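You operate a simulated robot arm through the tools that you are given. There is no shell and no other tool. Be economical: measure what you need, move in short steps, check, and stop when the job is done.

You are at the controls of a simulated two-armed robot. One attempt, no reset.

JOB
Bring the pack of blanks up to the table and fold the first blank.
Fine: pack in both hands; feed the loose blank to guide and stop, guard shut, fold once with hands clear, take it out, lay it on the table.
Where things are to end (x, y in the base frame): pack of blanks within 8 cm of [63, -30]; blank within 6 cm of [62, -55].
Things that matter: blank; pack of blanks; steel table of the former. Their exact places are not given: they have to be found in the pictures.

Only the result counts: the job must be done as asked and must still hold three seconds after the hand-in. Knocking over, shifting, dropping, spilling or breaking anything else fails it. Flat cloth is picked up by pressing the open fingertips on it (5 to 10 N) and closing them slowly along it; thin cloth reads only 2 to 8 mm in the jaws.

ROBOT AND FRAMES
Two 6-joint arms with two-finger parallel grippers on one trunk, on a base that drives. Base frame: it is fixed to the floor where the robot stands at the start and does not move with it; the origin is under the middle of the robot, x ahead of it, y to its left, z up. Readings come in cm, degrees, newtons and seconds.
The left shoulder is at the start at [6, 18.7, 97.8], the right one opposite. With the tool pointing down near the work surface each hand reaches from about 10 to 60 cm from the robot's upright axis, wherever it stands, measured 20 degrees to its own side. Places, roughly: steel table of the former [60, 0, 90]. Payload 1.57 kg a hand.
The tool frame of a hand sits at the grasp point between the pads (the TCP): z along the fingers, y along the line on which they close. The tips reach 3 cm beyond it. Largest opening 11 cm; finger width 2.4, thickness 1.2; the body of the gripper, 4.8 by 11.2 cm, starts 7.8 cm behind the TCP.
Orientation is that of the tool frame in the base frame, as a unit quaternion [x, y, z, w]. With the fingers straight down and closing along the base's y, the tool's x points along the base's -x, its y along +y and its z along -z.

CONTROLS
- The arms move only by the tool nudge_tool. It takes "left_plan", "right_plan" or both (then of equal length, played together; a hand with none holds still); each is a list of rows, each a list of 7 numbers: the closure, from 0 (fully open) to 1 (shut), then the shift along the tool's x, y, z in units of 400 mm (1.0 is 400 mm), then the turn, a rotation vector about the tool's x, y, z in units of 45 degrees (1.0 is 45 degrees). In form: [[grip, tx, ty, tz, ax, ay, az], ...]. A call has 1 to 8 rows; each row is the pose to reach, as a shift and turn from the pose commanded when the call began, along the tool's axes at that moment. A call with a number of a shift or a turn outside -1 to 1 is refused whole. Each row takes 0.2 s and may step no farther than 5 cm and 8.6 degrees from the row before; otherwise, or with a gripper value out of range, the whole call is refused. A pose out of reach is approached as far as the arm can. The call stops where the force on the tool passes 40 N (or 10 N more than at its start, if that is more) or the arm is blocked; 0.2 s more then pass. The fingers move at their own pace (about 15.3 cm/s each) and stop on an object; they squeeze with about 28 N. The grip force told is the motor's: it shows also when the fingers shut on nothing. Time passes only in rows, and 0.2 s behind the last, so rows that repeat a pose let the fingers close. The reply holds the time, the measured pose of the TCP, the force on the tool along the base axes, the opening and the grip force, in the units named above and with some noise, with the torque about the TCP (base axes, N m) and any sound that the robot's microphone picked up.
- Cameras (640 x 400 px; columns grow to the right, rows downward): "scene" is now at [0.52, -4.3, 152.37]; the picture's right is [-0.55, -0.84, 0.00], its down [-0.62, 0.40, -0.67] and it looks along [0.57, -0.37, -0.74] (base axes); focal length 248 px, centre (320, 200). "left" rides on the left gripper at [7, -1.6, -14.1] in its tool frame; the picture's right is [0.23, 0.97, 0.00], its down [-0.85, 0.20, -0.48] and it looks along [-0.47, 0.11, 0.88] (tool axes); focal length 222 px, centre (320, 200). "right" rides on the right gripper at [7, 1.6, -14.1] in its tool frame; the picture's right is [-0.23, 0.97, 0.00], its down [-0.86, -0.20, -0.48] and it looks along [-0.47, -0.11, 0.88] (tool axes); focal length 222 px, centre (320, 200).
- get_image(camera): a new picture of that camera. The clock stands still meanwhile.
- lift_body(by): slides the trunk up (or, below 0, down) by that many cm; the arms and the scene camera ride with it, the base frame stays. It gives what a move gives, with no picture.
- drive_base(legs): drives the robot by 1 to 6 legs, each [ahead, left, turn to the left] in cm, cm and degrees, along the robot's own axes; the way and the turn of a leg run together, so that a leg with both is an arc; at most 150 cm and 180 degrees a leg. The arms and the cameras ride along, it lands a little off, and it stops where it bumps. It gives what a move gives.
- turn_head(pan, tilt): turns the head with the scene camera to pan (to the left, within 86 degrees either way) and tilt (down, from -29 to 69), counted from straight ahead of the robot. It gives what a move gives.
- pixel_to_xyz(camera, pixels): there is no depth. For up to 12 entries [column, row, z] of the newest picture of that camera ("zoom" is the newest enlarged one), the place [x, y] in the base frame at which the ray of that pixel passes the height z, good to about 0.2 cm. The clock stands still meanwhile.
- enlarge(camera, box): a new picture of the part [left, top, right, bottom] of that camera's present view, enlarged. The clock stands still meanwhile.
- close_job(): hands the job in; it is judged then, once.

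Go step by step. Measure first, check grasps and placings, and put right what went wrong. The budget is 80 turns and 70 pictures, counting those below and the enlarged ones. Unless the task says otherwise, let go and move clear before handing in.

The tools are called after "Call:" as name(argument=value, ...) on one line, values as JSON. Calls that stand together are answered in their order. nudge_tool: Moves the arms, as the interface text tells. Its arguments: {"type":"object","properties":{"left_plan":{"type":"array","items":{"type":"array","items":{"type":"number"}}},"right_plan":{"type":"array","items":{"type":"array","items":{"type":"number"}}}},"required":[]} The other tools are called the same way: lift_body (by) slides the trunk up or down; drive_base (legs) drives the base; turn_head (pan, tilt) turns the head that bears the scene camera; get_image (camera) takes a picture; pixel_to_xyz (camera, pixels) gives the place at which the rays of pixels pass given heights; enlarge (camera, box) takes an enlarged picture of a part of a camera's view; close_job () hands the job in.

At the start:

```text
t: 0.0
left_position: [40.38, -3.98, 118.05]
left_tool_rot: [0.001, 1.0, 0.0, 0.0]
left_ft_force: [0.2, -0.2, -0.7]
left_moment: [-0.02, 0.04, -0.02]
left_finger_gap: 11.0
left_grip_force: 0.0
right_position: [32.58, -33.7, 112.34]
right_tool_rot: [0.0, 1.0, -0.001, 0.0]
right_ft_force: [0.6, -0.1, 0.3]
right_moment: [0.01, 0.0, 0.01]
right_finger_gap: 10.98
right_grip_force: 0.1
trunk travel left (down, up): [-60.6, 38.4]
robot x, y, heading: [0.18, 0.25, 0.1]
head pan, tilt: [-33.1, 47.6]
```

scene: 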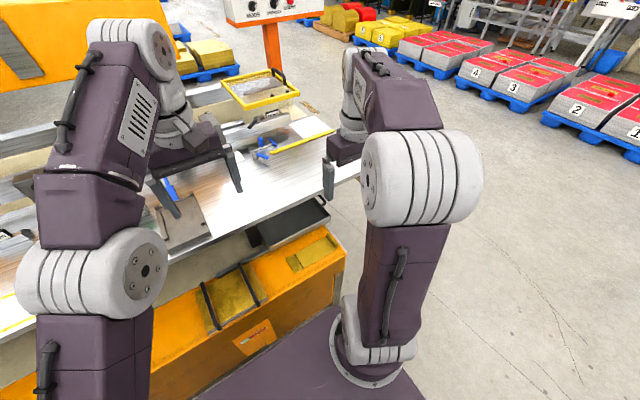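
right: 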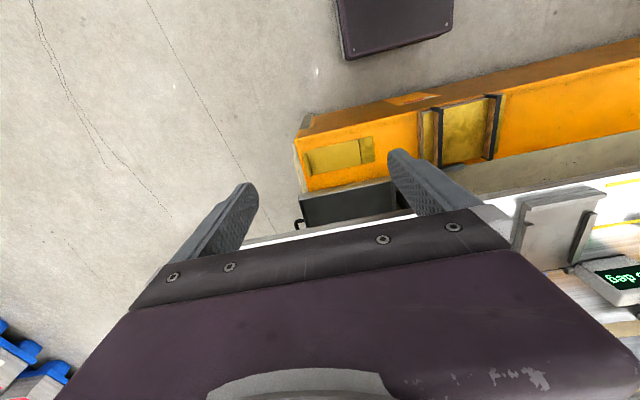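
left: 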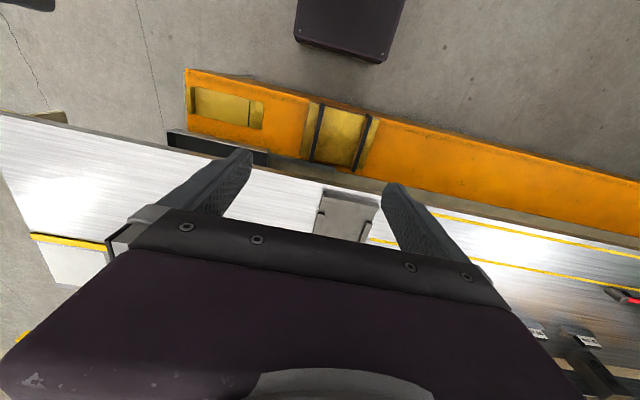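

The scene shows a steel former table ahead, with numbered red-topped packs on blue pallets off to the right. I'll look around with the head to find the pack, the blank and the former.

Call:
turn_head(pan=0, tilt=40)

Call:
get_image(camera="scene")

Call:
turn_head(pan=45, tilt=35)

Call:
get_image(camera="scene")

Call:
turn_head(pan=-75, tilt=30)

Call:
get_image(camera="scene")

```text
t: 1.0
left_position: [40.4, -3.91, 117.95]
left_tool_rot: [0.0, 1.0, 0.0, 0.0]
left_ft_force: [-0.9, 0.3, -0.5]
left_moment: [-0.01, 0.03, -0.01]
left_finger_gap: 11.01
left_grip_force: 0.0
right_position: [32.59, -33.65, 112.37]
right_tool_rot: [0.0, 1.0, 0.001, 0.0]
right_ft_force: [-0.1, 0.1, -0.7]
right_moment: [-0.02, -0.02, -0.01]
right_finger_gap: 10.96
right_grip_force: 0.0
trunk travel left (down, up): [-60.6, 38.4]
robot x, y, heading: [-0.0, -0.01, 0.0]
head pan, tilt: [0.0, 40.0]
```

```text
66 pictures are left
```

scene: 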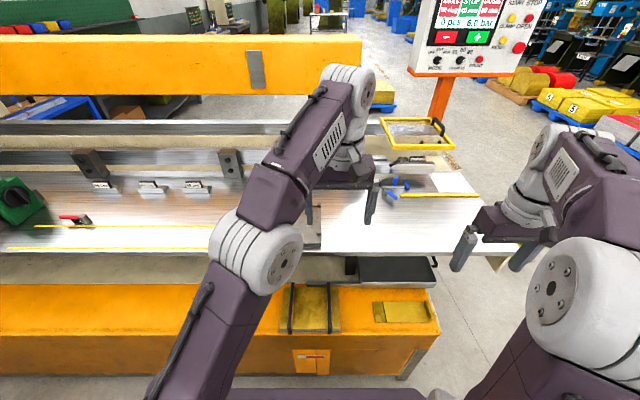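

```text
t: 2.1
left_position: [40.37, -4.03, 117.99]
left_tool_rot: [0.0, 1.0, 0.0, 0.0]
left_ft_force: [-0.1, 0.6, 0.4]
left_moment: [0.02, 0.0, 0.04]
left_finger_gap: 10.98
left_grip_force: 0.1
right_position: [32.58, -33.69, 112.29]
right_tool_rot: [0.0, 1.0, 0.0, 0.0]
right_ft_force: [0.2, 0.7, 0.4]
right_moment: [0.0, -0.01, -0.01]
right_finger_gap: 11.03
right_grip_force: 0.1
trunk travel left (down, up): [-60.6, 38.4]
robot x, y, heading: [0.2, -0.31, 0.2]
head pan, tilt: [45.0, 35.0]
```

```text
65 pictures are left
```

scene: 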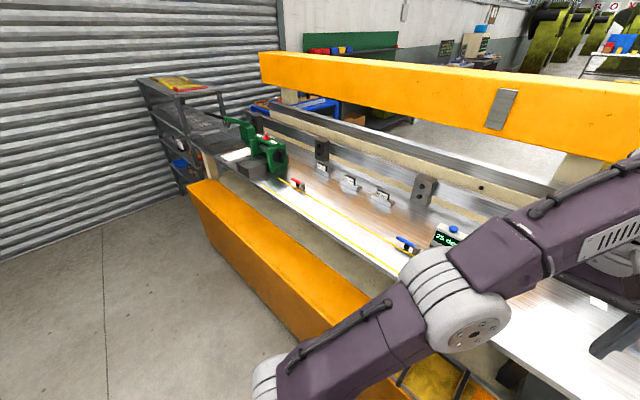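

```text
t: 4.1
left_position: [40.35, -3.97, 117.9]
left_tool_rot: [0.0, 1.0, 0.0, 0.0]
left_ft_force: [1.0, -0.1, -0.4]
left_moment: [-0.01, 0.01, -0.01]
left_finger_gap: 11.01
left_grip_force: 0.1
right_position: [32.56, -33.68, 112.38]
right_tool_rot: [0.0, 1.0, 0.0, 0.0]
right_ft_force: [0.2, -0.5, 0.5]
right_moment: [-0.01, -0.01, 0.01]
right_finger_gap: 11.02
right_grip_force: 0.1
trunk travel left (down, up): [-60.6, 38.4]
robot x, y, heading: [0.05, -0.19, -0.1]
head pan, tilt: [-75.0, 30.0]
```

```text
64 pictures are left
```

scene: 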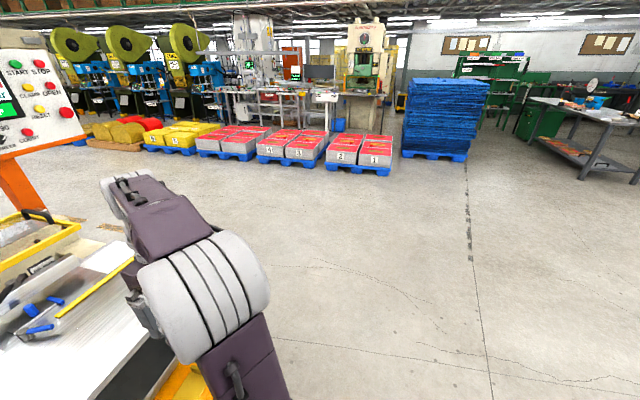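

The table carries several things, and there's a control panel at the right rear. I'll enlarge those.

Call:
turn_head(pan=-28, tilt=22)

Call:
enlarge(camera="scene", box=[160, 0, 480, 200])

Call:
enlarge(camera="scene", box=[100, 180, 420, 380])

```text
t: 5.3
left_position: [40.39, -4.01, 117.89]
left_tool_rot: [0.0, 1.0, 0.0, 0.0]
left_ft_force: [-0.1, -0.9, -0.2]
left_moment: [-0.02, 0.04, -0.01]
left_finger_gap: 11.0
left_grip_force: 0.1
right_position: [32.64, -33.62, 112.33]
right_tool_rot: [-0.001, 1.0, 0.0, 0.0]
right_ft_force: [0.2, 0.7, -0.6]
right_moment: [0.02, 0.0, -0.02]
right_finger_gap: 10.98
right_grip_force: 0.1
trunk travel left (down, up): [-60.6, 38.4]
robot x, y, heading: [-0.42, 0.12, -0.0]
head pan, tilt: [-28.0, 22.0]
```

```text
2.00 times, centred on (320, 100) of scene
```

zoom: 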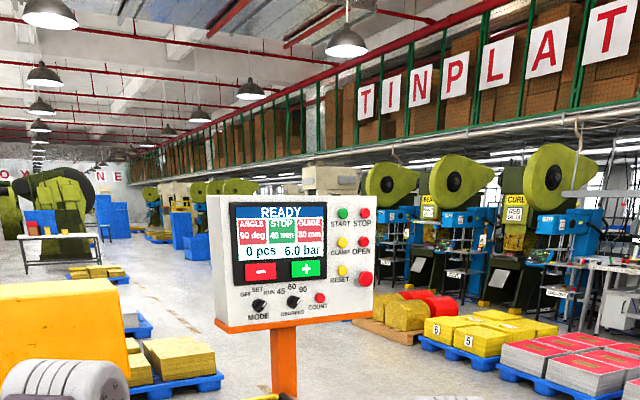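

```text
2.00 times, centred on (260, 280) of scene
```

zoom: 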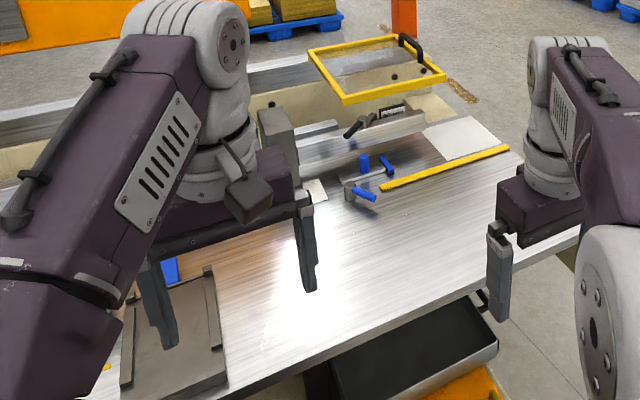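

The panel reads READY with ANGLE/STOP/GUIDE settings, two of them in red. I'll enlarge the panel and the low gold items under the table.

Call:
enlarge(camera="scene", box=[260, 90, 350, 165])

Call:
turn_head(pan=-5, tilt=65)

Call:
get_image(camera="scene")

```text
5.33 times, centred on (305, 128) of scene
```

zoom: 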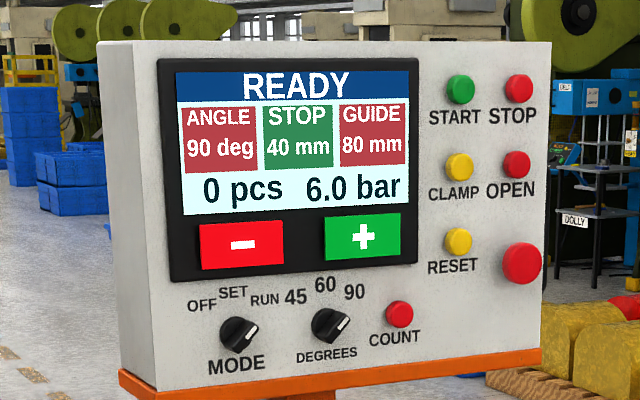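

```text
t: 6.4
left_position: [40.36, -4.12, 118.0]
left_tool_rot: [0.0, 1.0, 0.001, 0.0]
left_ft_force: [0.6, 0.8, 0.4]
left_moment: [0.0, -0.01, 0.02]
left_finger_gap: 11.0
left_grip_force: 0.0
right_position: [32.62, -33.67, 112.34]
right_tool_rot: [0.0, 1.0, 0.001, 0.0]
right_ft_force: [0.0, 0.8, 0.9]
right_moment: [0.04, -0.01, 0.0]
right_finger_gap: 10.99
right_grip_force: 0.0
trunk travel left (down, up): [-60.6, 38.4]
robot x, y, heading: [-0.05, 0.12, 0.0]
head pan, tilt: [-5.0, 65.0]
```

```text
60 pictures are left
```

scene: 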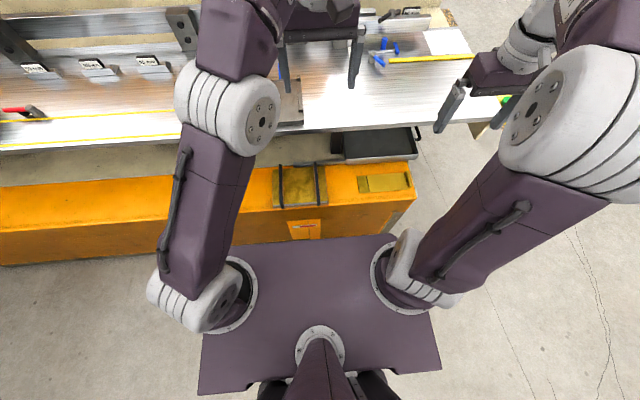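

The panel is in RUN at 90 deg, stop 40 mm, guide 80 mm. The left arm hides part of the table, so I'll swing both hands outward for a clear look.

Call:
nudge_tool(left_plan=[[0, 0.03, 0.1, 0, 0, 0, 0], [0, 0.06, 0.2, 0, 0, 0, 0], [0, 0.09, 0.3, 0, 0, 0, 0], [0, 0.12, 0.4, 0, 0, 0, 0], [0, 0.15, 0.5, 0, 0, 0, 0], [0, 0.18, 0.6, 0, 0, 0, 0], [0, 0.21, 0.7, 0, 0, 0, 0], [0, 0.24, 0.8, 0, 0, 0, 0]], right_plan=[[0, 0.03, -0.03, 0, 0, 0, 0], [0, 0.06, -0.06, 0, 0, 0, 0], [0, 0.09, -0.09, 0, 0, 0, 0], [0, 0.12, -0.12, 0, 0, 0, 0], [0, 0.15, -0.15, 0, 0, 0, 0], [0, 0.18, -0.18, 0, 0, 0, 0], [0, 0.21, -0.21, 0, 0, 0, 0], [0, 0.24, -0.24, 0, 0, 0, 0]])

Call:
turn_head(pan=-10, tilt=48)

Call:
enlarge(camera="scene", box=[0, 0, 320, 200])

Call:
enlarge(camera="scene", box=[200, 60, 520, 260])

```text
t: 8.2
left_position: [30.93, 28.19, 118.09]
left_tool_rot: [0.001, 1.0, -0.001, 0.001]
left_ft_force: [-0.2, -0.1, -0.5]
left_moment: [-0.01, 0.03, 0.03]
left_finger_gap: 10.99
left_grip_force: 0.0
right_position: [22.95, -43.0, 112.56]
right_tool_rot: [0.0, 1.0, 0.0, 0.0]
right_ft_force: [0.4, 0.1, -0.4]
right_moment: [-0.07, -0.01, 0.03]
right_finger_gap: 10.99
right_grip_force: 0.1
trunk travel left (down, up): [-60.6, 38.4]
robot x, y, heading: [-0.23, -0.5, -0.1]
head pan, tilt: [-5.0, 65.0]
```

```text
t: 9.0
left_position: [30.82, 28.06, 118.04]
left_tool_rot: [0.0, 1.0, 0.0, 0.001]
left_ft_force: [1.0, -0.5, 0.6]
left_moment: [0.0, 0.01, -0.01]
left_finger_gap: 10.99
left_grip_force: 0.0
right_position: [23.02, -43.01, 112.5]
right_tool_rot: [0.001, 1.0, 0.0, 0.0]
right_ft_force: [-0.8, 0.2, -0.4]
right_moment: [-0.01, 0.0, -0.02]
right_finger_gap: 10.99
right_grip_force: 0.0
trunk travel left (down, up): [-60.6, 38.4]
robot x, y, heading: [0.01, -0.12, 0.1]
head pan, tilt: [-10.0, 48.0]
```

```text
2.00 times, centred on (160, 100) of scene
```

zoom: 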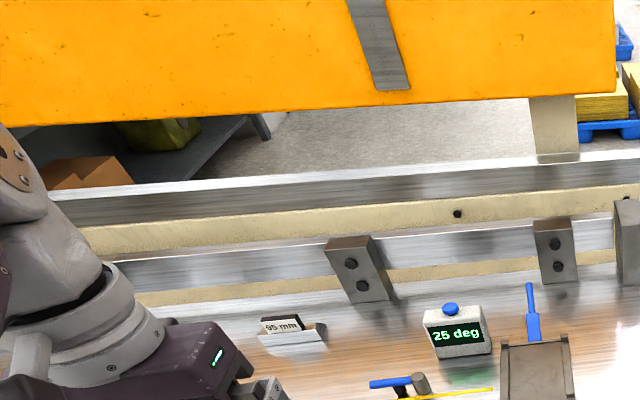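

```text
2.00 times, centred on (360, 160) of scene
```

zoom: 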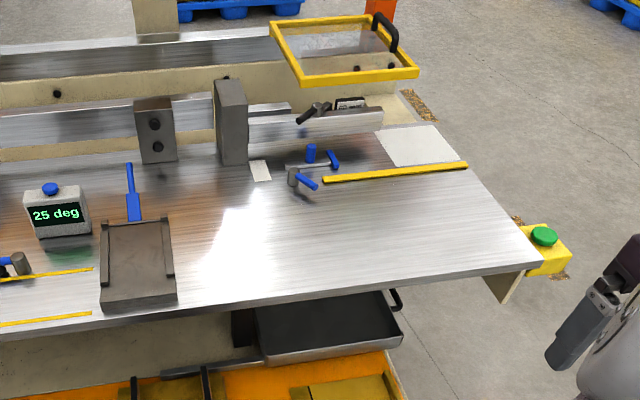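

The table shows a raised yellow-framed guard, a white sheet lying at the right rear, a blue-lever guide and stop, and a green button at the right front. I'll zoom in on the working end and the lower front.

Call:
enlarge(camera="scene", box=[300, 60, 460, 160])

Call:
pixel_to_xyz(camera="zoom", pixels=[[350, 262, 90], [438, 252, 90], [505, 365, 90], [362, 395, 90], [246, 398, 90], [530, 370, 90], [20, 370, 90], [90, 290, 90], [215, 295, 90]])

Call:
enlarge(camera="scene", box=[200, 180, 440, 330])

Call:
pixel_to_xyz(camera="zoom", pixels=[[160, 280, 60], [220, 280, 60], [260, 260, 60], [360, 240, 60], [440, 110, 85], [385, 15, 90]])

```text
4.00 times, centred on (380, 110) of scene
```

zoom: 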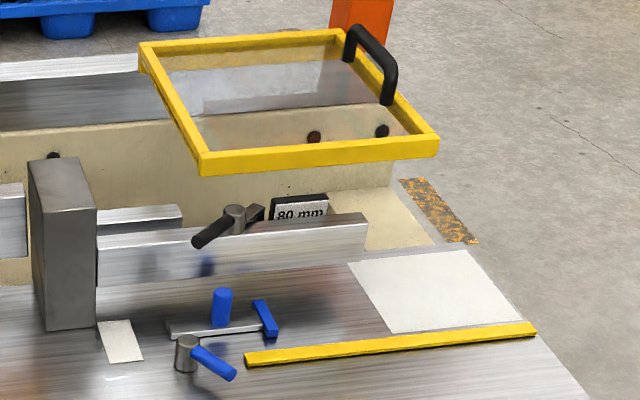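

```text
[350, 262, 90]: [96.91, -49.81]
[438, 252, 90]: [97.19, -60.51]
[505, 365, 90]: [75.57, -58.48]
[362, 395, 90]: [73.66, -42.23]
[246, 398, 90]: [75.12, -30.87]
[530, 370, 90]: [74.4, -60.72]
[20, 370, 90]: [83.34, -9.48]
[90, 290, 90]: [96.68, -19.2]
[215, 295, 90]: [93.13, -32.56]
```

```text
2.67 times, centred on (320, 255) of scene
```

zoom: 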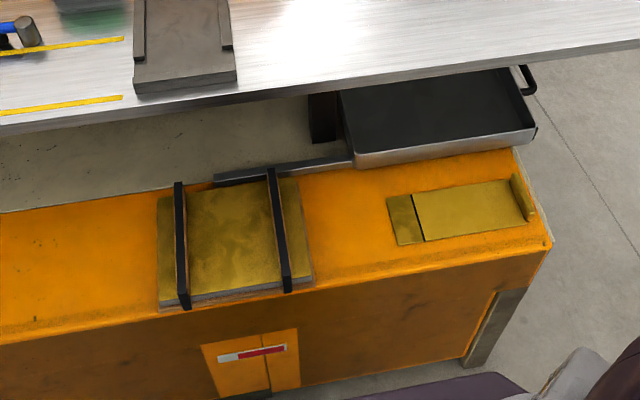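

```text
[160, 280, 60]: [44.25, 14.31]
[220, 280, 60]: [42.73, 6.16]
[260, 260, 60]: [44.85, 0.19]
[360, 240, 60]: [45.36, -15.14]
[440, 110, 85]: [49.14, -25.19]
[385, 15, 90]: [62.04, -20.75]
```

The strapped gold stack on the orange beam is the pack of blanks, and the white sheet at the right rear looks like the loose blank. To get heights, I'll measure rays, lift the trunk 20 cm and measure again.

Call:
pixel_to_xyz(camera="zoom", pixels=[[158, 196, 60], [298, 181, 60], [313, 275, 60], [160, 301, 60], [160, 301, 50], [385, 198, 60], [515, 180, 60], [535, 220, 60], [398, 244, 60], [545, 243, 60], [545, 243, 50], [535, 128, 80]])

Call:
lift_body(by=20)

Call:
turn_head(pan=-10, tilt=50)

Call:
enlarge(camera="scene", box=[200, 160, 440, 310])

Call:
enlarge(camera="scene", box=[300, 60, 460, 160])

```text
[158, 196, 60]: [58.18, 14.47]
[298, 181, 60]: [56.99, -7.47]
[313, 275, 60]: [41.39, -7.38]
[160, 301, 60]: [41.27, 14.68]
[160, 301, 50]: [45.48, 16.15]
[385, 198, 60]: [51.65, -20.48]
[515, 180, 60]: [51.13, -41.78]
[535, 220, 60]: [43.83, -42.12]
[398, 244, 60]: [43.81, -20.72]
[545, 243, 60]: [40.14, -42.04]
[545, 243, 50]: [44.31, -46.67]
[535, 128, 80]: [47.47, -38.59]
```

```text
t: 11.1
left_position: [30.92, 28.14, 138.03]
left_tool_rot: [0.0, 1.0, 0.0, 0.0]
left_ft_force: [-0.2, 0.3, -1.0]
left_moment: [0.01, 0.01, 0.05]
left_finger_gap: 11.02
left_grip_force: 0.0
right_position: [23.02, -43.07, 132.49]
right_tool_rot: [-0.001, 1.0, 0.0, 0.0]
right_ft_force: [-1.3, 0.5, 0.7]
right_moment: [-0.03, 0.04, 0.01]
right_finger_gap: 10.99
right_grip_force: 0.0
trunk travel left (down, up): [-80.6, 18.4]
robot x, y, heading: [0.56, 0.01, -0.0]
head pan, tilt: [-10.0, 48.0]
```

```text
t: 11.8
left_position: [30.88, 28.1, 138.03]
left_tool_rot: [0.001, 1.0, 0.001, 0.0]
left_ft_force: [0.2, 0.3, 0.7]
left_moment: [0.01, 0.0, -0.05]
left_finger_gap: 10.99
left_grip_force: 0.0
right_position: [22.83, -42.98, 132.45]
right_tool_rot: [0.0, 1.0, 0.0, 0.0]
right_ft_force: [0.2, -0.2, 0.1]
right_moment: [-0.01, 0.02, 0.02]
right_finger_gap: 11.01
right_grip_force: 0.1
trunk travel left (down, up): [-80.6, 18.4]
robot x, y, heading: [-0.27, 0.11, 0.0]
head pan, tilt: [-10.0, 50.0]
```

```text
2.67 times, centred on (320, 235) of scene
```

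zoom: 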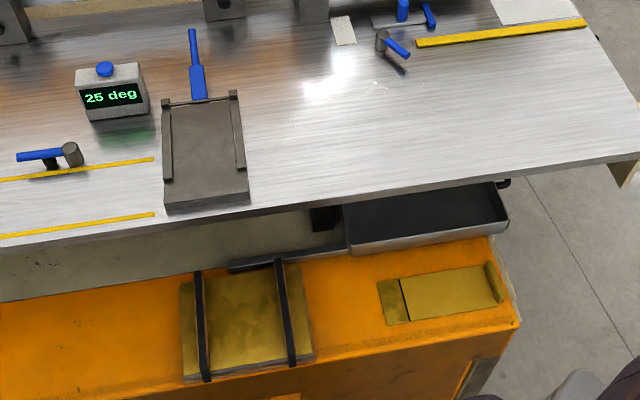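

```text
4.00 times, centred on (380, 110) of scene
```

zoom: 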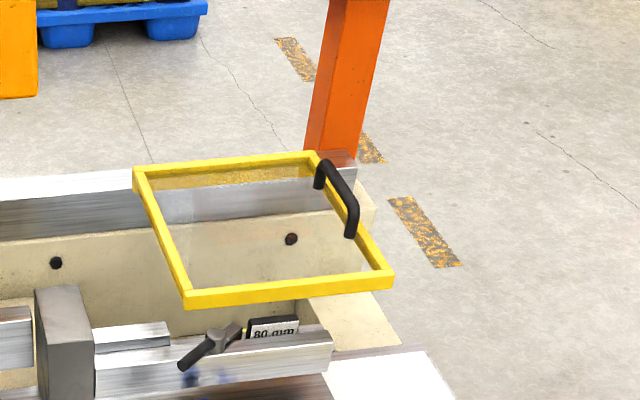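

I'll measure the same pack points from the raised view, using scene pixels from the zoom of the lower front.

Call:
enlarge(camera="scene", box=[250, 240, 410, 340])

Call:
pixel_to_xyz(camera="zoom", pixels=[[70, 75, 60], [70, 75, 50], [250, 48, 60], [270, 180, 60], [72, 208, 60], [370, 60, 60], [535, 42, 60], [380, 133, 60], [570, 130, 60], [570, 130, 50]])

```text
4.00 times, centred on (330, 290) of scene
```

zoom: 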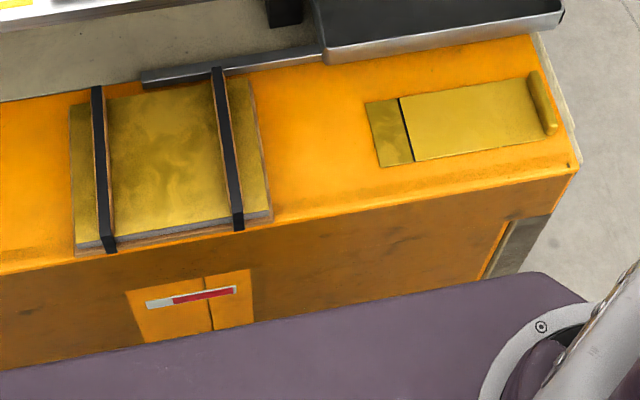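

```text
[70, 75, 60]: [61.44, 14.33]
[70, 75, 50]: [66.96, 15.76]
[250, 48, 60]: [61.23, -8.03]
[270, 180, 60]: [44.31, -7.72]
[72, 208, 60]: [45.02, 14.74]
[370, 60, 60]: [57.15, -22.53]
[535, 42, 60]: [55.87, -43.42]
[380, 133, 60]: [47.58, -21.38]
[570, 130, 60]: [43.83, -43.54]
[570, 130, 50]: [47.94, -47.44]
```

Some of my pixels were off; re-measuring them with better corners.

Call:
pixel_to_xyz(camera="zoom", pixels=[[70, 105, 60], [250, 82, 60], [270, 212, 60], [75, 243, 60], [75, 243, 50], [270, 212, 50], [366, 103, 60], [382, 166, 60], [382, 166, 50], [577, 175, 60], [577, 175, 50], [562, 8, 80]])

```text
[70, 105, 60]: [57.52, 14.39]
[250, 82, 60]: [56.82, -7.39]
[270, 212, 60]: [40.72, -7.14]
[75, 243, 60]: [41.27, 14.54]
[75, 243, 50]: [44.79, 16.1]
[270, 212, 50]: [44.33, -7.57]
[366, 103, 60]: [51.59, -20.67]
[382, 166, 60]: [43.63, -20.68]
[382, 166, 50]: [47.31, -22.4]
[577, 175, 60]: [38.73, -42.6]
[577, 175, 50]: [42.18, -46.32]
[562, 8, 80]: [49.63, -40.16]
```

The pack's top is at z≈60, spanning x 41–57 and y −7 to 14.5. I need its thickness and what it rests on, so I'll back off, lower the trunk and look from low down.

Call:
drive_base(legs=[[-45, 0, 0]])

Call:
lift_body(by=-72)

Call:
turn_head(pan=0, tilt=20)

Call:
get_image(camera="scene")

Call:
enlarge(camera="scene", box=[260, 160, 420, 260])

```text
t: 14.5
left_position: [-14.06, 28.13, 138.01]
left_tool_rot: [-0.001, 1.0, 0.0, 0.0]
left_ft_force: [1.0, -0.5, -0.7]
left_moment: [-0.01, 0.0, 0.0]
left_finger_gap: 11.01
left_grip_force: 0.1
right_position: [-21.75, -43.03, 132.31]
right_tool_rot: [-0.001, 1.0, 0.0, 0.0]
right_ft_force: [-0.7, 0.0, -0.2]
right_moment: [0.0, 0.01, -0.02]
right_finger_gap: 10.97
right_grip_force: 0.1
trunk travel left (down, up): [-80.6, 18.4]
robot x, y, heading: [-44.78, -0.11, 0.2]
head pan, tilt: [-10.0, 50.0]
```

```text
refused: -72 is not a number from -40 to 40
```

```text
t: 15.4
left_position: [-14.31, 28.21, 138.02]
left_tool_rot: [-0.001, 1.0, 0.0, 0.001]
left_ft_force: [0.9, 0.5, 0.3]
left_moment: [-0.01, -0.03, 0.0]
left_finger_gap: 11.01
left_grip_force: 0.0
right_position: [-22.03, -43.07, 132.49]
right_tool_rot: [-0.002, 1.0, 0.0, -0.001]
right_ft_force: [0.8, 0.1, -0.1]
right_moment: [0.03, 0.02, 0.02]
right_finger_gap: 10.99
right_grip_force: 0.1
trunk travel left (down, up): [-80.6, 18.4]
robot x, y, heading: [-44.81, 0.14, 0.1]
head pan, tilt: [0.0, 20.0]
```

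```text
52 pictures are left
```

scene: 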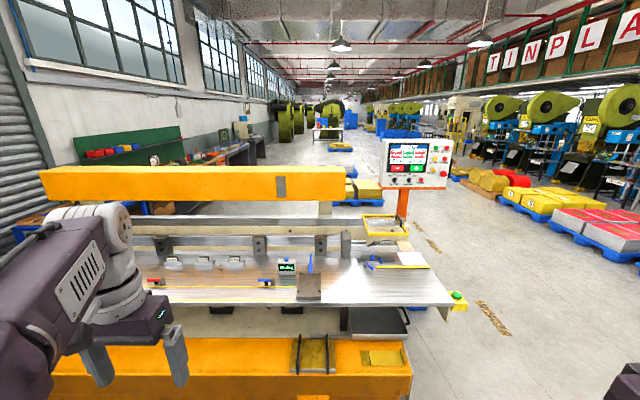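

```text
4.00 times, centred on (340, 210) of scene
```

zoom: 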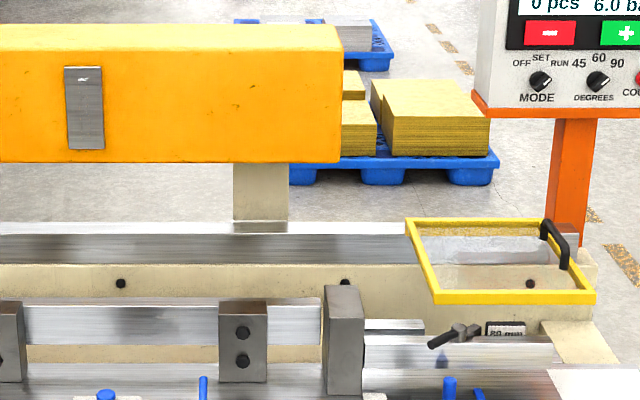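

Lowering the trunk in two steps for a low view of the pack.

Call:
lift_body(by=-40)

Call:
lift_body(by=-35)

Call:
enlarge(camera="scene", box=[240, 120, 480, 270])

Call:
enlarge(camera="scene", box=[265, 195, 365, 257])

```text
t: 19.2
left_position: [-14.27, 28.03, 97.92]
left_tool_rot: [-0.002, 1.0, 0.0, 0.0]
left_ft_force: [0.1, 0.0, -0.3]
left_moment: [-0.02, 0.01, 0.01]
left_finger_gap: 11.0
left_grip_force: 0.2
right_position: [-21.95, -43.05, 92.52]
right_tool_rot: [-0.002, 1.0, 0.0, 0.0]
right_ft_force: [-0.2, -0.2, 0.8]
right_moment: [-0.02, 0.0, 0.0]
right_finger_gap: 10.99
right_grip_force: 0.0
trunk travel left (down, up): [-40.6, 58.4]
robot x, y, heading: [-45.42, -0.32, 0.1]
head pan, tilt: [0.0, 20.0]
```

```text
t: 22.7
left_position: [-14.23, 28.11, 62.95]
left_tool_rot: [0.0, 1.0, 0.0, 0.0]
left_ft_force: [-0.3, 0.2, -0.1]
left_moment: [0.02, -0.01, -0.01]
left_finger_gap: 10.99
left_grip_force: 0.0
right_position: [-21.88, -42.95, 57.42]
right_tool_rot: [-0.002, 1.0, 0.0, 0.0]
right_ft_force: [-0.1, -0.7, 0.5]
right_moment: [0.01, -0.01, 0.03]
right_finger_gap: 11.01
right_grip_force: 0.1
trunk travel left (down, up): [-5.6, 93.4]
robot x, y, heading: [-45.3, 0.01, 0.2]
head pan, tilt: [0.0, 20.0]
```

```text
2.67 times, centred on (360, 195) of scene
```

zoom: 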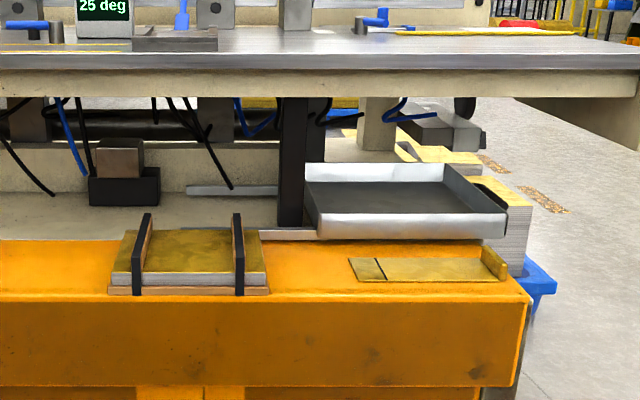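

```text
6.40 times, centred on (315, 226) of scene
```

zoom: 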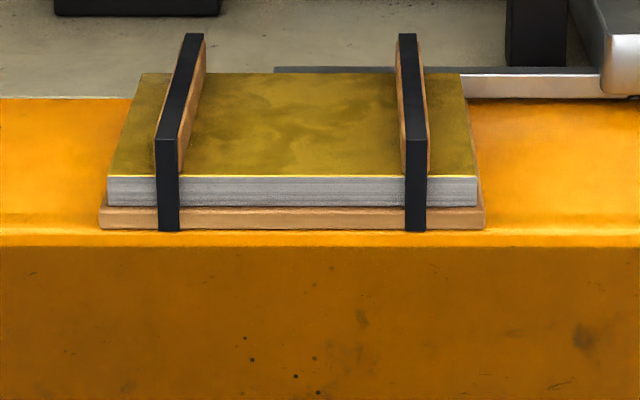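

The pack sits on a board with two tall strapped battens on top: one ridge for each hand. I'll measure the batten places and heights.

Call:
pixel_to_xyz(camera="zoom", pixels=[[107, 178, 60], [100, 230, 57], [155, 138, 63], [180, 138, 63], [400, 138, 63], [426, 138, 63], [185, 34, 63], [204, 34, 63], [399, 34, 63], [417, 34, 63], [168, 168, 60], [414, 168, 60]])

Call:
pixel_to_xyz(camera="zoom", pixels=[[168, 138, 64], [168, 138, 65], [168, 138, 62], [190, 34, 64], [190, 34, 65], [100, 230, 56], [100, 230, 58], [107, 178, 59]])

```text
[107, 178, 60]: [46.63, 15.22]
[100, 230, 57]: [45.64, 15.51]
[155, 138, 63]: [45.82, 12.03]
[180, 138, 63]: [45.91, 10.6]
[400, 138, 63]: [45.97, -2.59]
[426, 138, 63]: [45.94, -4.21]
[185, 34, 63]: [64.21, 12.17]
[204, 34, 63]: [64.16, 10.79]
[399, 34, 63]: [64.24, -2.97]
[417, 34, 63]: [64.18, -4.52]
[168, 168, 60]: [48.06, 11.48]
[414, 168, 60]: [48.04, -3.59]
```

```text
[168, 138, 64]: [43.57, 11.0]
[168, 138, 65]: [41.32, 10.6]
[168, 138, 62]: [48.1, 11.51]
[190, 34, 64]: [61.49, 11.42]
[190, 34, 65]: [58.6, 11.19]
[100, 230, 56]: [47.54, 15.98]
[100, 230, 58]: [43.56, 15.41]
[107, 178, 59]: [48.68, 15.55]
```

Batten tops are at about z≈65.6, with ridges at y≈10.6 and −3.3 and x from 40 to 57. The shelf is at z≈60. I'll raise the trunk, drive back in and check the table's front edge before reaching down.

Call:
lift_body(by=35)

Call:
drive_base(legs=[[43, 0, 0]])

Call:
turn_head(pan=-5, tilt=50)

Call:
get_image(camera="scene")

```text
t: 26.1
left_position: [-14.25, 28.0, 98.04]
left_tool_rot: [-0.001, 1.0, 0.0, 0.0]
left_ft_force: [-0.5, 0.0, -0.1]
left_moment: [0.02, -0.01, 0.03]
left_finger_gap: 11.02
left_grip_force: 0.1
right_position: [-21.87, -43.0, 92.49]
right_tool_rot: [-0.001, 1.0, 0.0, 0.001]
right_ft_force: [0.4, 0.5, -0.2]
right_moment: [0.01, 0.01, 0.0]
right_finger_gap: 11.0
right_grip_force: 0.0
trunk travel left (down, up): [-40.6, 58.4]
robot x, y, heading: [-44.88, -0.34, 0.2]
head pan, tilt: [0.0, 20.0]
```

```text
t: 28.6
left_position: [26.06, 29.34, 98.01]
left_tool_rot: [-0.01, 1.0, 0.0, 0.0]
left_ft_force: [-0.3, 0.3, -0.4]
left_moment: [0.01, 0.0, 0.01]
left_finger_gap: 10.99
left_grip_force: 0.1
right_position: [19.82, -42.15, 92.43]
right_tool_rot: [-0.011, 1.0, 0.0, 0.001]
right_ft_force: [1.2, -0.5, -0.4]
right_moment: [-0.01, 0.03, -0.01]
right_finger_gap: 11.0
right_grip_force: 0.1
trunk travel left (down, up): [-40.6, 58.4]
robot x, y, heading: [-4.32, 0.45, 1.2]
head pan, tilt: [0.0, 20.0]
```

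```text
t: 29.6
left_position: [26.06, 29.11, 98.04]
left_tool_rot: [-0.011, 1.0, 0.0, 0.0]
left_ft_force: [-0.6, -0.7, 0.4]
left_moment: [-0.03, -0.01, -0.03]
left_finger_gap: 11.0
left_grip_force: 0.0
right_position: [19.64, -42.09, 92.43]
right_tool_rot: [-0.011, 1.0, 0.001, 0.0]
right_ft_force: [-0.5, 0.4, 0.4]
right_moment: [0.0, 0.02, -0.03]
right_finger_gap: 10.99
right_grip_force: 0.0
trunk travel left (down, up): [-40.6, 58.4]
robot x, y, heading: [-4.41, 0.3, 1.3]
head pan, tilt: [-5.0, 50.0]
```

```text
48 pictures are left
```

scene: 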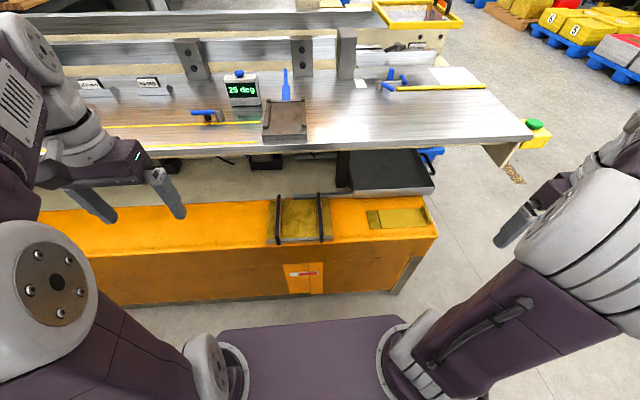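

The robot is now at x=−4.4, turned 1.3°. Measuring the table edge, tray and pack in this view.

Call:
pixel_to_xyz(camera="scene", pixels=[[360, 148, 90], [200, 154, 90], [533, 135, 90], [263, 137, 92], [307, 130, 92], [306, 100, 92], [272, 199, 65.6], [321, 196, 65.6], [278, 241, 65.6], [320, 237, 65.6], [486, 90, 90], [398, 90, 91]])

Call:
enlarge(camera="scene", box=[240, 180, 360, 255])

Call:
pixel_to_xyz(camera="zoom", pixels=[[190, 310, 65.6], [415, 310, 65.6]])

```text
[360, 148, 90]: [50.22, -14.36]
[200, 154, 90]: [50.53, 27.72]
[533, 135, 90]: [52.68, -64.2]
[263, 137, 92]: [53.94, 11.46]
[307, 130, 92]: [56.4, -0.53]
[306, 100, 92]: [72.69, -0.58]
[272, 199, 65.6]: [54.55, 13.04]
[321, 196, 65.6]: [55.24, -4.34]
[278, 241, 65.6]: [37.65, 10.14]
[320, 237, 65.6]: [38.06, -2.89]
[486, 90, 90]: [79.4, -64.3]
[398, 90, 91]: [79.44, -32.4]
```

```text
5.33 times, centred on (300, 218) of scene
```

zoom: 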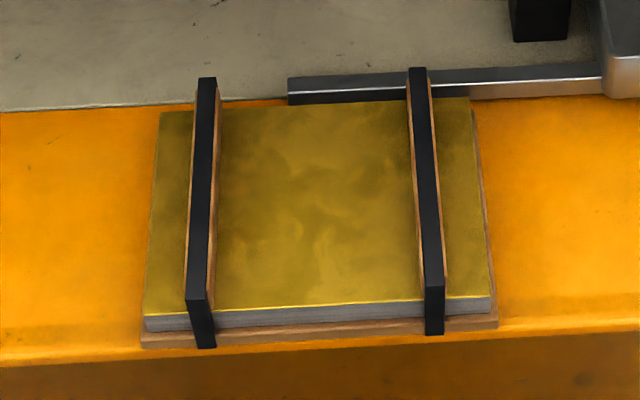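

```text
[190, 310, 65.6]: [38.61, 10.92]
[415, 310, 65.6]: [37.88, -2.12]
```

Measuring the battens' top faces precisely.

Call:
pixel_to_xyz(camera="zoom", pixels=[[187, 298, 65.6], [207, 297, 65.6], [198, 78, 65.6], [216, 77, 65.6], [425, 287, 65.6], [444, 285, 65.6], [409, 68, 65.6], [427, 67, 65.6], [143, 316, 63.2], [491, 296, 63.2], [498, 328, 60], [141, 348, 60]])

```text
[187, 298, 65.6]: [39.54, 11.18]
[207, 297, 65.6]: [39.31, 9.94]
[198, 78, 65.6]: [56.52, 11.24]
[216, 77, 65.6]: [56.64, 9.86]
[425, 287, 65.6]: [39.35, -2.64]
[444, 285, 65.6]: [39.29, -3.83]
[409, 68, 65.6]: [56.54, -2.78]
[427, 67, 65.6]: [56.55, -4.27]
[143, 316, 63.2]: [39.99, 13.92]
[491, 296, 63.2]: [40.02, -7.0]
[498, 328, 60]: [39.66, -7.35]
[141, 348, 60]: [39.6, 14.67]
```

The battens are at y=10.55 and −3.35, x 39.4–56.5, with top at z 65.6; the table edge is at x≈50.3. I'll bring the hands over with a 17° backward tilt so the wrists clear the table edge.

Call:
nudge_tool(left_plan=[[0.5, -0.066, -0.06, 0.069, 0, -0.047, 0.0035], [0.5, -0.131, -0.12, 0.138, 0, -0.095, 0.007], [0.5, -0.197, -0.179, 0.206, 0, -0.142, 0.011], [0.5, -0.263, -0.239, 0.275, 0, -0.189, 0.014], [0.5, -0.328, -0.299, 0.344, 0, -0.236, 0.018], [0.5, -0.394, -0.359, 0.413, 0, -0.284, 0.021], [0.5, -0.459, -0.418, 0.481, 0, -0.331, 0.025], [0.5, -0.525, -0.478, 0.55, 0, -0.378, 0.028]], right_plan=[[0.5, -0.06, 0.079, 0.034, 0, 0, 0], [0.5, -0.119, 0.159, 0.068, 0, 0, 0], [0.5, -0.179, 0.238, 0.103, 0, 0, 0], [0.5, -0.239, 0.318, 0.137, 0, 0, 0], [0.5, -0.298, 0.397, 0.171, 0, 0, 0], [0.5, -0.358, 0.477, 0.205, 0, 0, 0], [0.5, -0.418, 0.556, 0.239, 0, 0, 0], [0.5, -0.477, 0.635, 0.273, 0, 0, 0]])

```text
t: 31.4
left_position: [47.36, 10.38, 75.94]
left_tool_rot: [0.0, 0.989, 0.001, 0.147]
left_ft_force: [0.3, 0.9, -0.8]
left_moment: [-0.03, 0.0, 0.0]
left_finger_gap: 5.52
left_grip_force: 0.1
right_position: [38.26, -16.44, 81.38]
right_tool_rot: [-0.01, 1.0, 0.0, -0.001]
right_ft_force: [0.1, -0.9, -0.2]
right_moment: [-0.03, 0.01, -0.01]
right_finger_gap: 5.48
right_grip_force: 0.0
trunk travel left (down, up): [-40.6, 58.4]
robot x, y, heading: [-4.18, 0.37, 1.3]
head pan, tilt: [-5.0, 50.0]
```

Left hand is in place above its batten; now the right one.

Call:
nudge_tool(right_plan=[[0.5, -0.06, 0.08, 0.034, 0, -0.095, 0.007], [0.5, -0.119, 0.161, 0.068, 0, -0.189, 0.014], [0.5, -0.179, 0.242, 0.101, 0, -0.284, 0.021], [0.5, -0.238, 0.322, 0.135, 0, -0.378, 0.028]])

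Call:
get_image(camera="scene")

```text
t: 32.4
left_position: [47.35, 10.59, 75.91]
left_tool_rot: [0.0, 0.989, 0.001, 0.147]
left_ft_force: [-0.1, -0.3, 0.4]
left_moment: [0.01, 0.0, -0.01]
left_finger_gap: 5.5
left_grip_force: 0.0
right_position: [47.39, -3.39, 75.91]
right_tool_rot: [0.001, 0.989, 0.002, 0.149]
right_ft_force: [0.5, 0.2, 0.4]
right_moment: [-0.02, -0.01, 0.0]
right_finger_gap: 5.47
right_grip_force: 0.0
trunk travel left (down, up): [-40.6, 58.4]
robot x, y, heading: [-3.97, 0.71, 1.0]
head pan, tilt: [-5.0, 50.0]
```

```text
46 pictures are left
```

scene: 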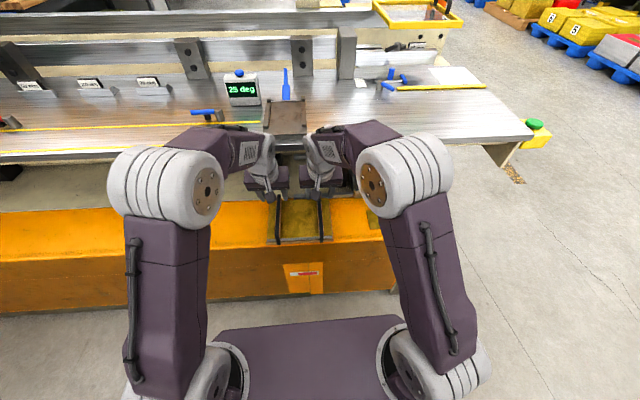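

Both hands hover over the battens. Descending straight down to z≈66.7, still open.

Call:
nudge_tool(left_plan=[[0.5, 0.017, 0, 0.055, 0, 0, 0], [0.5, 0.034, 0, 0.11, 0, 0, 0], [0.5, 0.05, 0, 0.165, 0, 0, 0], [0.5, 0.067, 0, 0.22, 0, 0, 0]], right_plan=[[0.5, 0.017, 0, 0.055, 0, 0, 0], [0.5, 0.034, 0, 0.11, 0, 0, 0], [0.5, 0.05, 0, 0.165, 0, 0, 0], [0.5, 0.067, 0, 0.22, 0, 0, 0]])

Call:
enlarge(camera="scene", box=[180, 110, 420, 260])

```text
t: 33.4
left_position: [47.52, 10.65, 66.59]
left_tool_rot: [0.0, 0.989, 0.0, 0.148]
left_ft_force: [0.0, -1.1, 0.8]
left_moment: [0.01, -0.03, 0.01]
left_finger_gap: 5.51
left_grip_force: 0.0
right_position: [47.33, -3.17, 66.9]
right_tool_rot: [0.001, 0.989, 0.002, 0.148]
right_ft_force: [-0.6, 0.9, 0.4]
right_moment: [0.01, 0.01, -0.01]
right_finger_gap: 5.49
right_grip_force: 0.0
trunk travel left (down, up): [-40.6, 58.4]
robot x, y, heading: [-4.22, 0.63, 1.5]
head pan, tilt: [-5.0, 50.0]
```

```text
2.67 times, centred on (300, 185) of scene
```

zoom: 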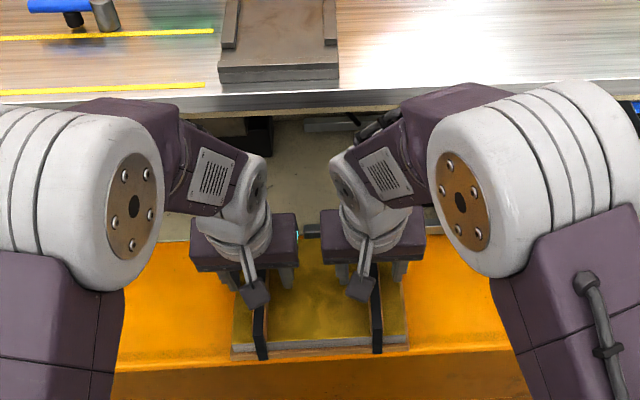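

No contact forces and both fingers straddle their battens; closing both grips now.

Call:
nudge_tool(left_plan=[[0.7, 0, 0, 0, 0, 0, 0], [0.85, 0, 0, 0, 0, 0, 0], [1, 0, 0, 0, 0, 0, 0], [1, 0, 0, 0, 0, 0, 0]], right_plan=[[0.7, 0, 0, 0, 0, 0, 0], [0.85, 0, 0, 0, 0, 0, 0], [1, 0, 0, 0, 0, 0, 0], [1, 0, 0, 0, 0, 0, 0]])

Call:
lift_body(by=2)

```text
t: 34.4
left_position: [47.43, 10.75, 66.63]
left_tool_rot: [0.0, 0.989, 0.002, 0.147]
left_ft_force: [-0.3, 16.0, 0.4]
left_moment: [0.03, -0.28, -0.05]
left_finger_gap: 1.55
left_grip_force: 28.2
right_position: [47.35, -3.25, 66.8]
right_tool_rot: [0.0, 0.989, 0.001, 0.147]
right_ft_force: [0.9, -19.4, 0.5]
right_moment: [-0.53, -0.27, -0.08]
right_finger_gap: 1.59
right_grip_force: 28.2
trunk travel left (down, up): [-40.6, 58.4]
robot x, y, heading: [-4.31, 0.45, 1.3]
head pan, tilt: [-5.0, 50.0]
```

```text
t: 35.0
left_position: [47.6, 10.69, 68.44]
left_tool_rot: [0.0, 0.989, 0.001, 0.147]
left_ft_force: [0.0, 25.0, -4.2]
left_moment: [0.25, 0.25, 0.04]
left_finger_gap: 1.57
left_grip_force: 27.9
right_position: [47.36, -3.21, 68.75]
right_tool_rot: [0.0, 0.989, 0.001, 0.145]
right_ft_force: [0.1, -26.0, -7.6]
right_moment: [-0.6, -0.17, -0.11]
right_finger_gap: 1.55
right_grip_force: 28.1
trunk travel left (down, up): [-42.6, 56.4]
robot x, y, heading: [-4.24, 0.74, 0.9]
head pan, tilt: [-5.0, 50.0]
```

Lifted with ~12 N total weight, but the hands push against each other with 25 N. I'll ease them outward 2 mm each, then check.

Call:
nudge_tool(left_plan=[[1, 0, 0.004, 0, 0, 0, 0], [1, 0, 0.005, 0, 0, 0, 0]], right_plan=[[1, 0, -0.004, 0, 0, 0, 0], [1, 0, -0.005, 0, 0, 0, 0]])

Call:
enlarge(camera="scene", box=[180, 110, 420, 260])

```text
t: 35.6
left_position: [47.55, 10.82, 68.49]
left_tool_rot: [0.0, 0.989, 0.001, 0.148]
left_ft_force: [-0.7, 3.7, -4.8]
left_moment: [0.12, -0.45, 0.1]
left_finger_gap: 1.59
left_grip_force: 28.2
right_position: [47.46, -3.27, 68.76]
right_tool_rot: [0.0, 0.989, 0.002, 0.148]
right_ft_force: [0.3, -2.7, -7.3]
right_moment: [-0.23, 0.49, -0.17]
right_finger_gap: 1.6
right_grip_force: 27.8
trunk travel left (down, up): [-42.6, 56.4]
robot x, y, heading: [-4.18, 0.51, 1.0]
head pan, tilt: [-5.0, 50.0]
```

```text
2.67 times, centred on (300, 185) of scene
```

zoom: 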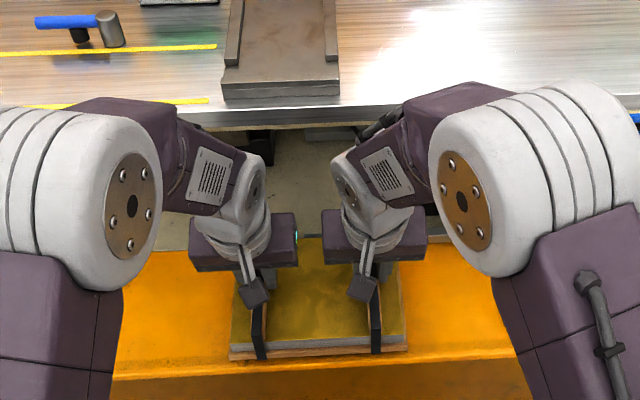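

Forces are relaxed and the pack hangs level. Backing out from under the table edge, then raising it above table height.

Call:
drive_base(legs=[[-20, 0, -1.2]])

Call:
lift_body(by=36)

Call:
drive_base(legs=[[0, -33.5, 0]])

Call:
get_image(camera="scene")

```text
t: 37.2
left_position: [27.83, 9.37, 68.63]
left_tool_rot: [0.012, 0.989, -0.001, 0.149]
left_ft_force: [-0.6, -30.3, -3.0]
left_moment: [-0.59, -0.11, 0.0]
left_finger_gap: 1.55
left_grip_force: 28.1
right_position: [27.4, -4.65, 68.95]
right_tool_rot: [0.011, 0.989, 0.001, 0.148]
right_ft_force: [-0.9, 29.1, -6.8]
right_moment: [0.45, 0.13, 0.19]
right_finger_gap: 1.56
right_grip_force: 27.8
trunk travel left (down, up): [-42.6, 56.4]
robot x, y, heading: [-24.1, 0.62, -0.2]
head pan, tilt: [-5.0, 50.0]
```

```text
t: 40.7
left_position: [28.14, 9.43, 104.63]
left_tool_rot: [0.012, 0.989, -0.001, 0.149]
left_ft_force: [-0.2, -4.0, -5.0]
left_moment: [-0.03, -0.04, 0.05]
left_finger_gap: 1.57
left_grip_force: 27.9
right_position: [27.52, -4.71, 104.89]
right_tool_rot: [0.011, 0.989, 0.001, 0.148]
right_ft_force: [-0.1, 4.6, -6.6]
right_moment: [-0.03, 0.14, -0.05]
right_finger_gap: 1.59
right_grip_force: 28.2
trunk travel left (down, up): [-78.6, 20.4]
robot x, y, heading: [-23.96, 0.16, -0.1]
head pan, tilt: [-5.0, 50.0]
```

```text
t: 42.9
left_position: [27.99, -24.2, 104.59]
left_tool_rot: [0.014, 0.989, -0.002, 0.148]
left_ft_force: [-0.3, -4.7, -4.6]
left_moment: [-0.02, -0.12, 0.05]
left_finger_gap: 1.59
left_grip_force: 27.9
right_position: [27.41, -38.2, 104.85]
right_tool_rot: [0.013, 0.989, 0.0, 0.148]
right_ft_force: [1.1, 5.3, -6.0]
right_moment: [-0.03, 0.21, -0.07]
right_finger_gap: 1.57
right_grip_force: 27.3
trunk travel left (down, up): [-78.6, 20.4]
robot x, y, heading: [-24.37, -33.29, -0.2]
head pan, tilt: [-5.0, 50.0]
```

```text
43 pictures are left
```

scene: 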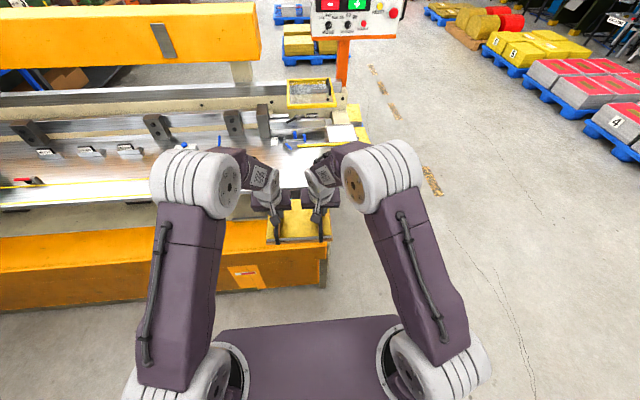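

The pack is clear at z≈98 bottom, centred on about (28.4, −31.2). Driving forward 28 cm over the table.

Call:
drive_base(legs=[[28, 1, 0]])

Call:
get_image(camera="scene")

```text
t: 44.9
left_position: [56.55, -23.67, 104.7]
left_tool_rot: [0.015, 0.989, -0.001, 0.148]
left_ft_force: [-0.5, -2.3, -5.8]
left_moment: [0.03, 0.01, 0.07]
left_finger_gap: 1.6
left_grip_force: 27.7
right_position: [55.91, -37.78, 104.81]
right_tool_rot: [0.015, 0.989, 0.001, 0.149]
right_ft_force: [0.6, 3.4, -5.5]
right_moment: [-0.08, 0.05, -0.11]
right_finger_gap: 1.58
right_grip_force: 28.2
trunk travel left (down, up): [-78.6, 20.4]
robot x, y, heading: [4.62, -32.55, -0.6]
head pan, tilt: [-5.0, 50.0]
```

```text
42 pictures are left
```

scene: 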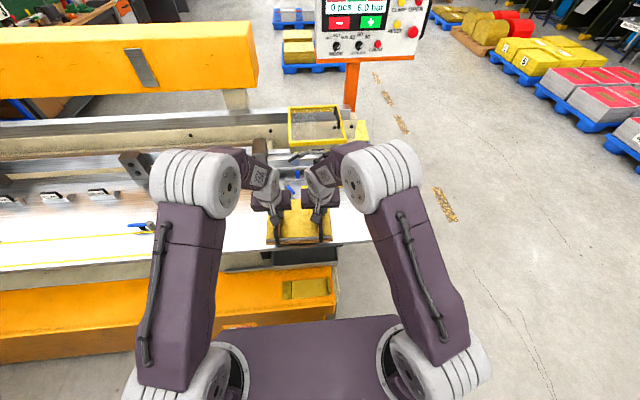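

Pack centre ≈(57, −31). I'll reach 3.2 cm farther forward with both arms, then lower with the trunk.

Call:
nudge_tool(left_plan=[[1, -0.038, 0, 0.012, 0, 0, 0], [1, -0.0765, 0, 0.0233, 0, 0, 0]], right_plan=[[1, -0.038, 0, 0.012, 0, 0, 0], [1, -0.0765, 0, 0.0233, 0, 0, 0]])

Call:
lift_body(by=-6)

Call:
lift_body(by=-1.3)

```text
t: 45.5
left_position: [59.96, -23.78, 104.64]
left_tool_rot: [0.016, 0.989, -0.001, 0.147]
left_ft_force: [3.3, 2.2, -12.1]
left_moment: [0.54, 0.26, 0.25]
left_finger_gap: 1.6
left_grip_force: 28.0
right_position: [59.48, -37.83, 104.77]
right_tool_rot: [0.015, 0.989, 0.0, 0.147]
right_ft_force: [-0.9, -2.4, 0.1]
right_moment: [0.27, -0.19, 0.06]
right_finger_gap: 1.56
right_grip_force: 27.7
trunk travel left (down, up): [-78.6, 20.4]
robot x, y, heading: [4.72, -32.5, -0.6]
head pan, tilt: [-5.0, 50.0]
```

```text
t: 46.5
left_position: [59.81, -23.78, 98.62]
left_tool_rot: [0.015, 0.989, -0.002, 0.149]
left_ft_force: [1.0, 6.0, -13.0]
left_moment: [0.66, 0.3, 0.17]
left_finger_gap: 1.6
left_grip_force: 27.9
right_position: [59.2, -37.88, 98.8]
right_tool_rot: [0.015, 0.989, 0.0, 0.148]
right_ft_force: [-1.8, -5.7, 1.2]
right_moment: [0.22, -0.24, -0.11]
right_finger_gap: 1.59
right_grip_force: 28.1
trunk travel left (down, up): [-72.6, 26.4]
robot x, y, heading: [4.53, -32.5, -0.6]
head pan, tilt: [-5.0, 50.0]
```

```text
t: 47.1
left_position: [59.91, -23.67, 97.72]
left_tool_rot: [0.015, 0.988, -0.002, 0.151]
left_ft_force: [2.4, 13.1, -7.4]
left_moment: [0.19, -0.8, 0.37]
left_finger_gap: 1.59
left_grip_force: 27.5
right_position: [59.19, -37.74, 97.7]
right_tool_rot: [0.014, 0.988, 0.0, 0.151]
right_ft_force: [2.0, -10.8, 17.4]
right_moment: [-0.53, -0.61, 0.07]
right_finger_gap: 1.61
right_grip_force: 28.0
trunk travel left (down, up): [-71.3, 27.7]
robot x, y, heading: [4.62, -32.52, -0.6]
head pan, tilt: [-5.0, 50.0]
```

The right side has contacted at TCP z≈97.7 (bottom ≈91). I'll check what it rests on before releasing.

Call:
enlarge(camera="scene", box=[220, 120, 380, 260])

Call:
get_image(camera="right")

```text
2.86 times, centred on (300, 190) of scene
```

zoom: 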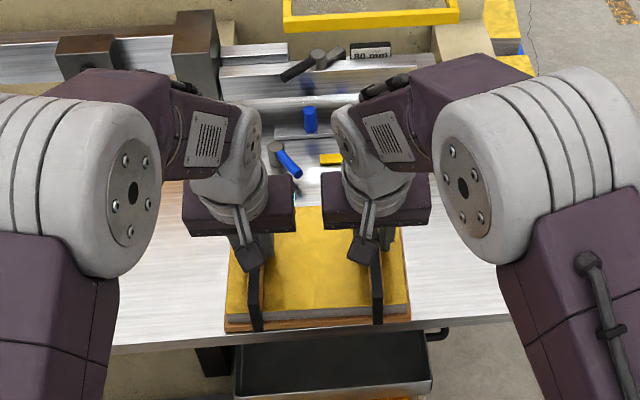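

```text
40 pictures are left
```

right: 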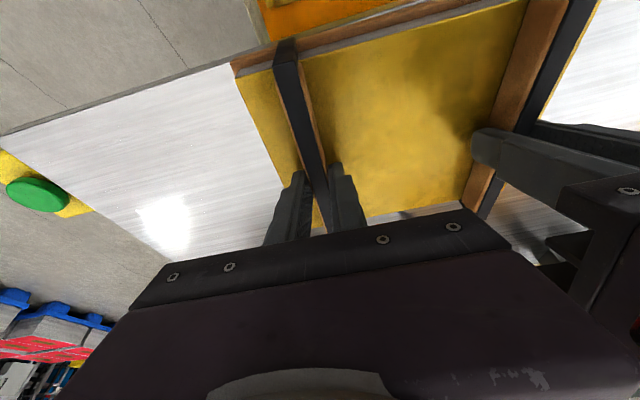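

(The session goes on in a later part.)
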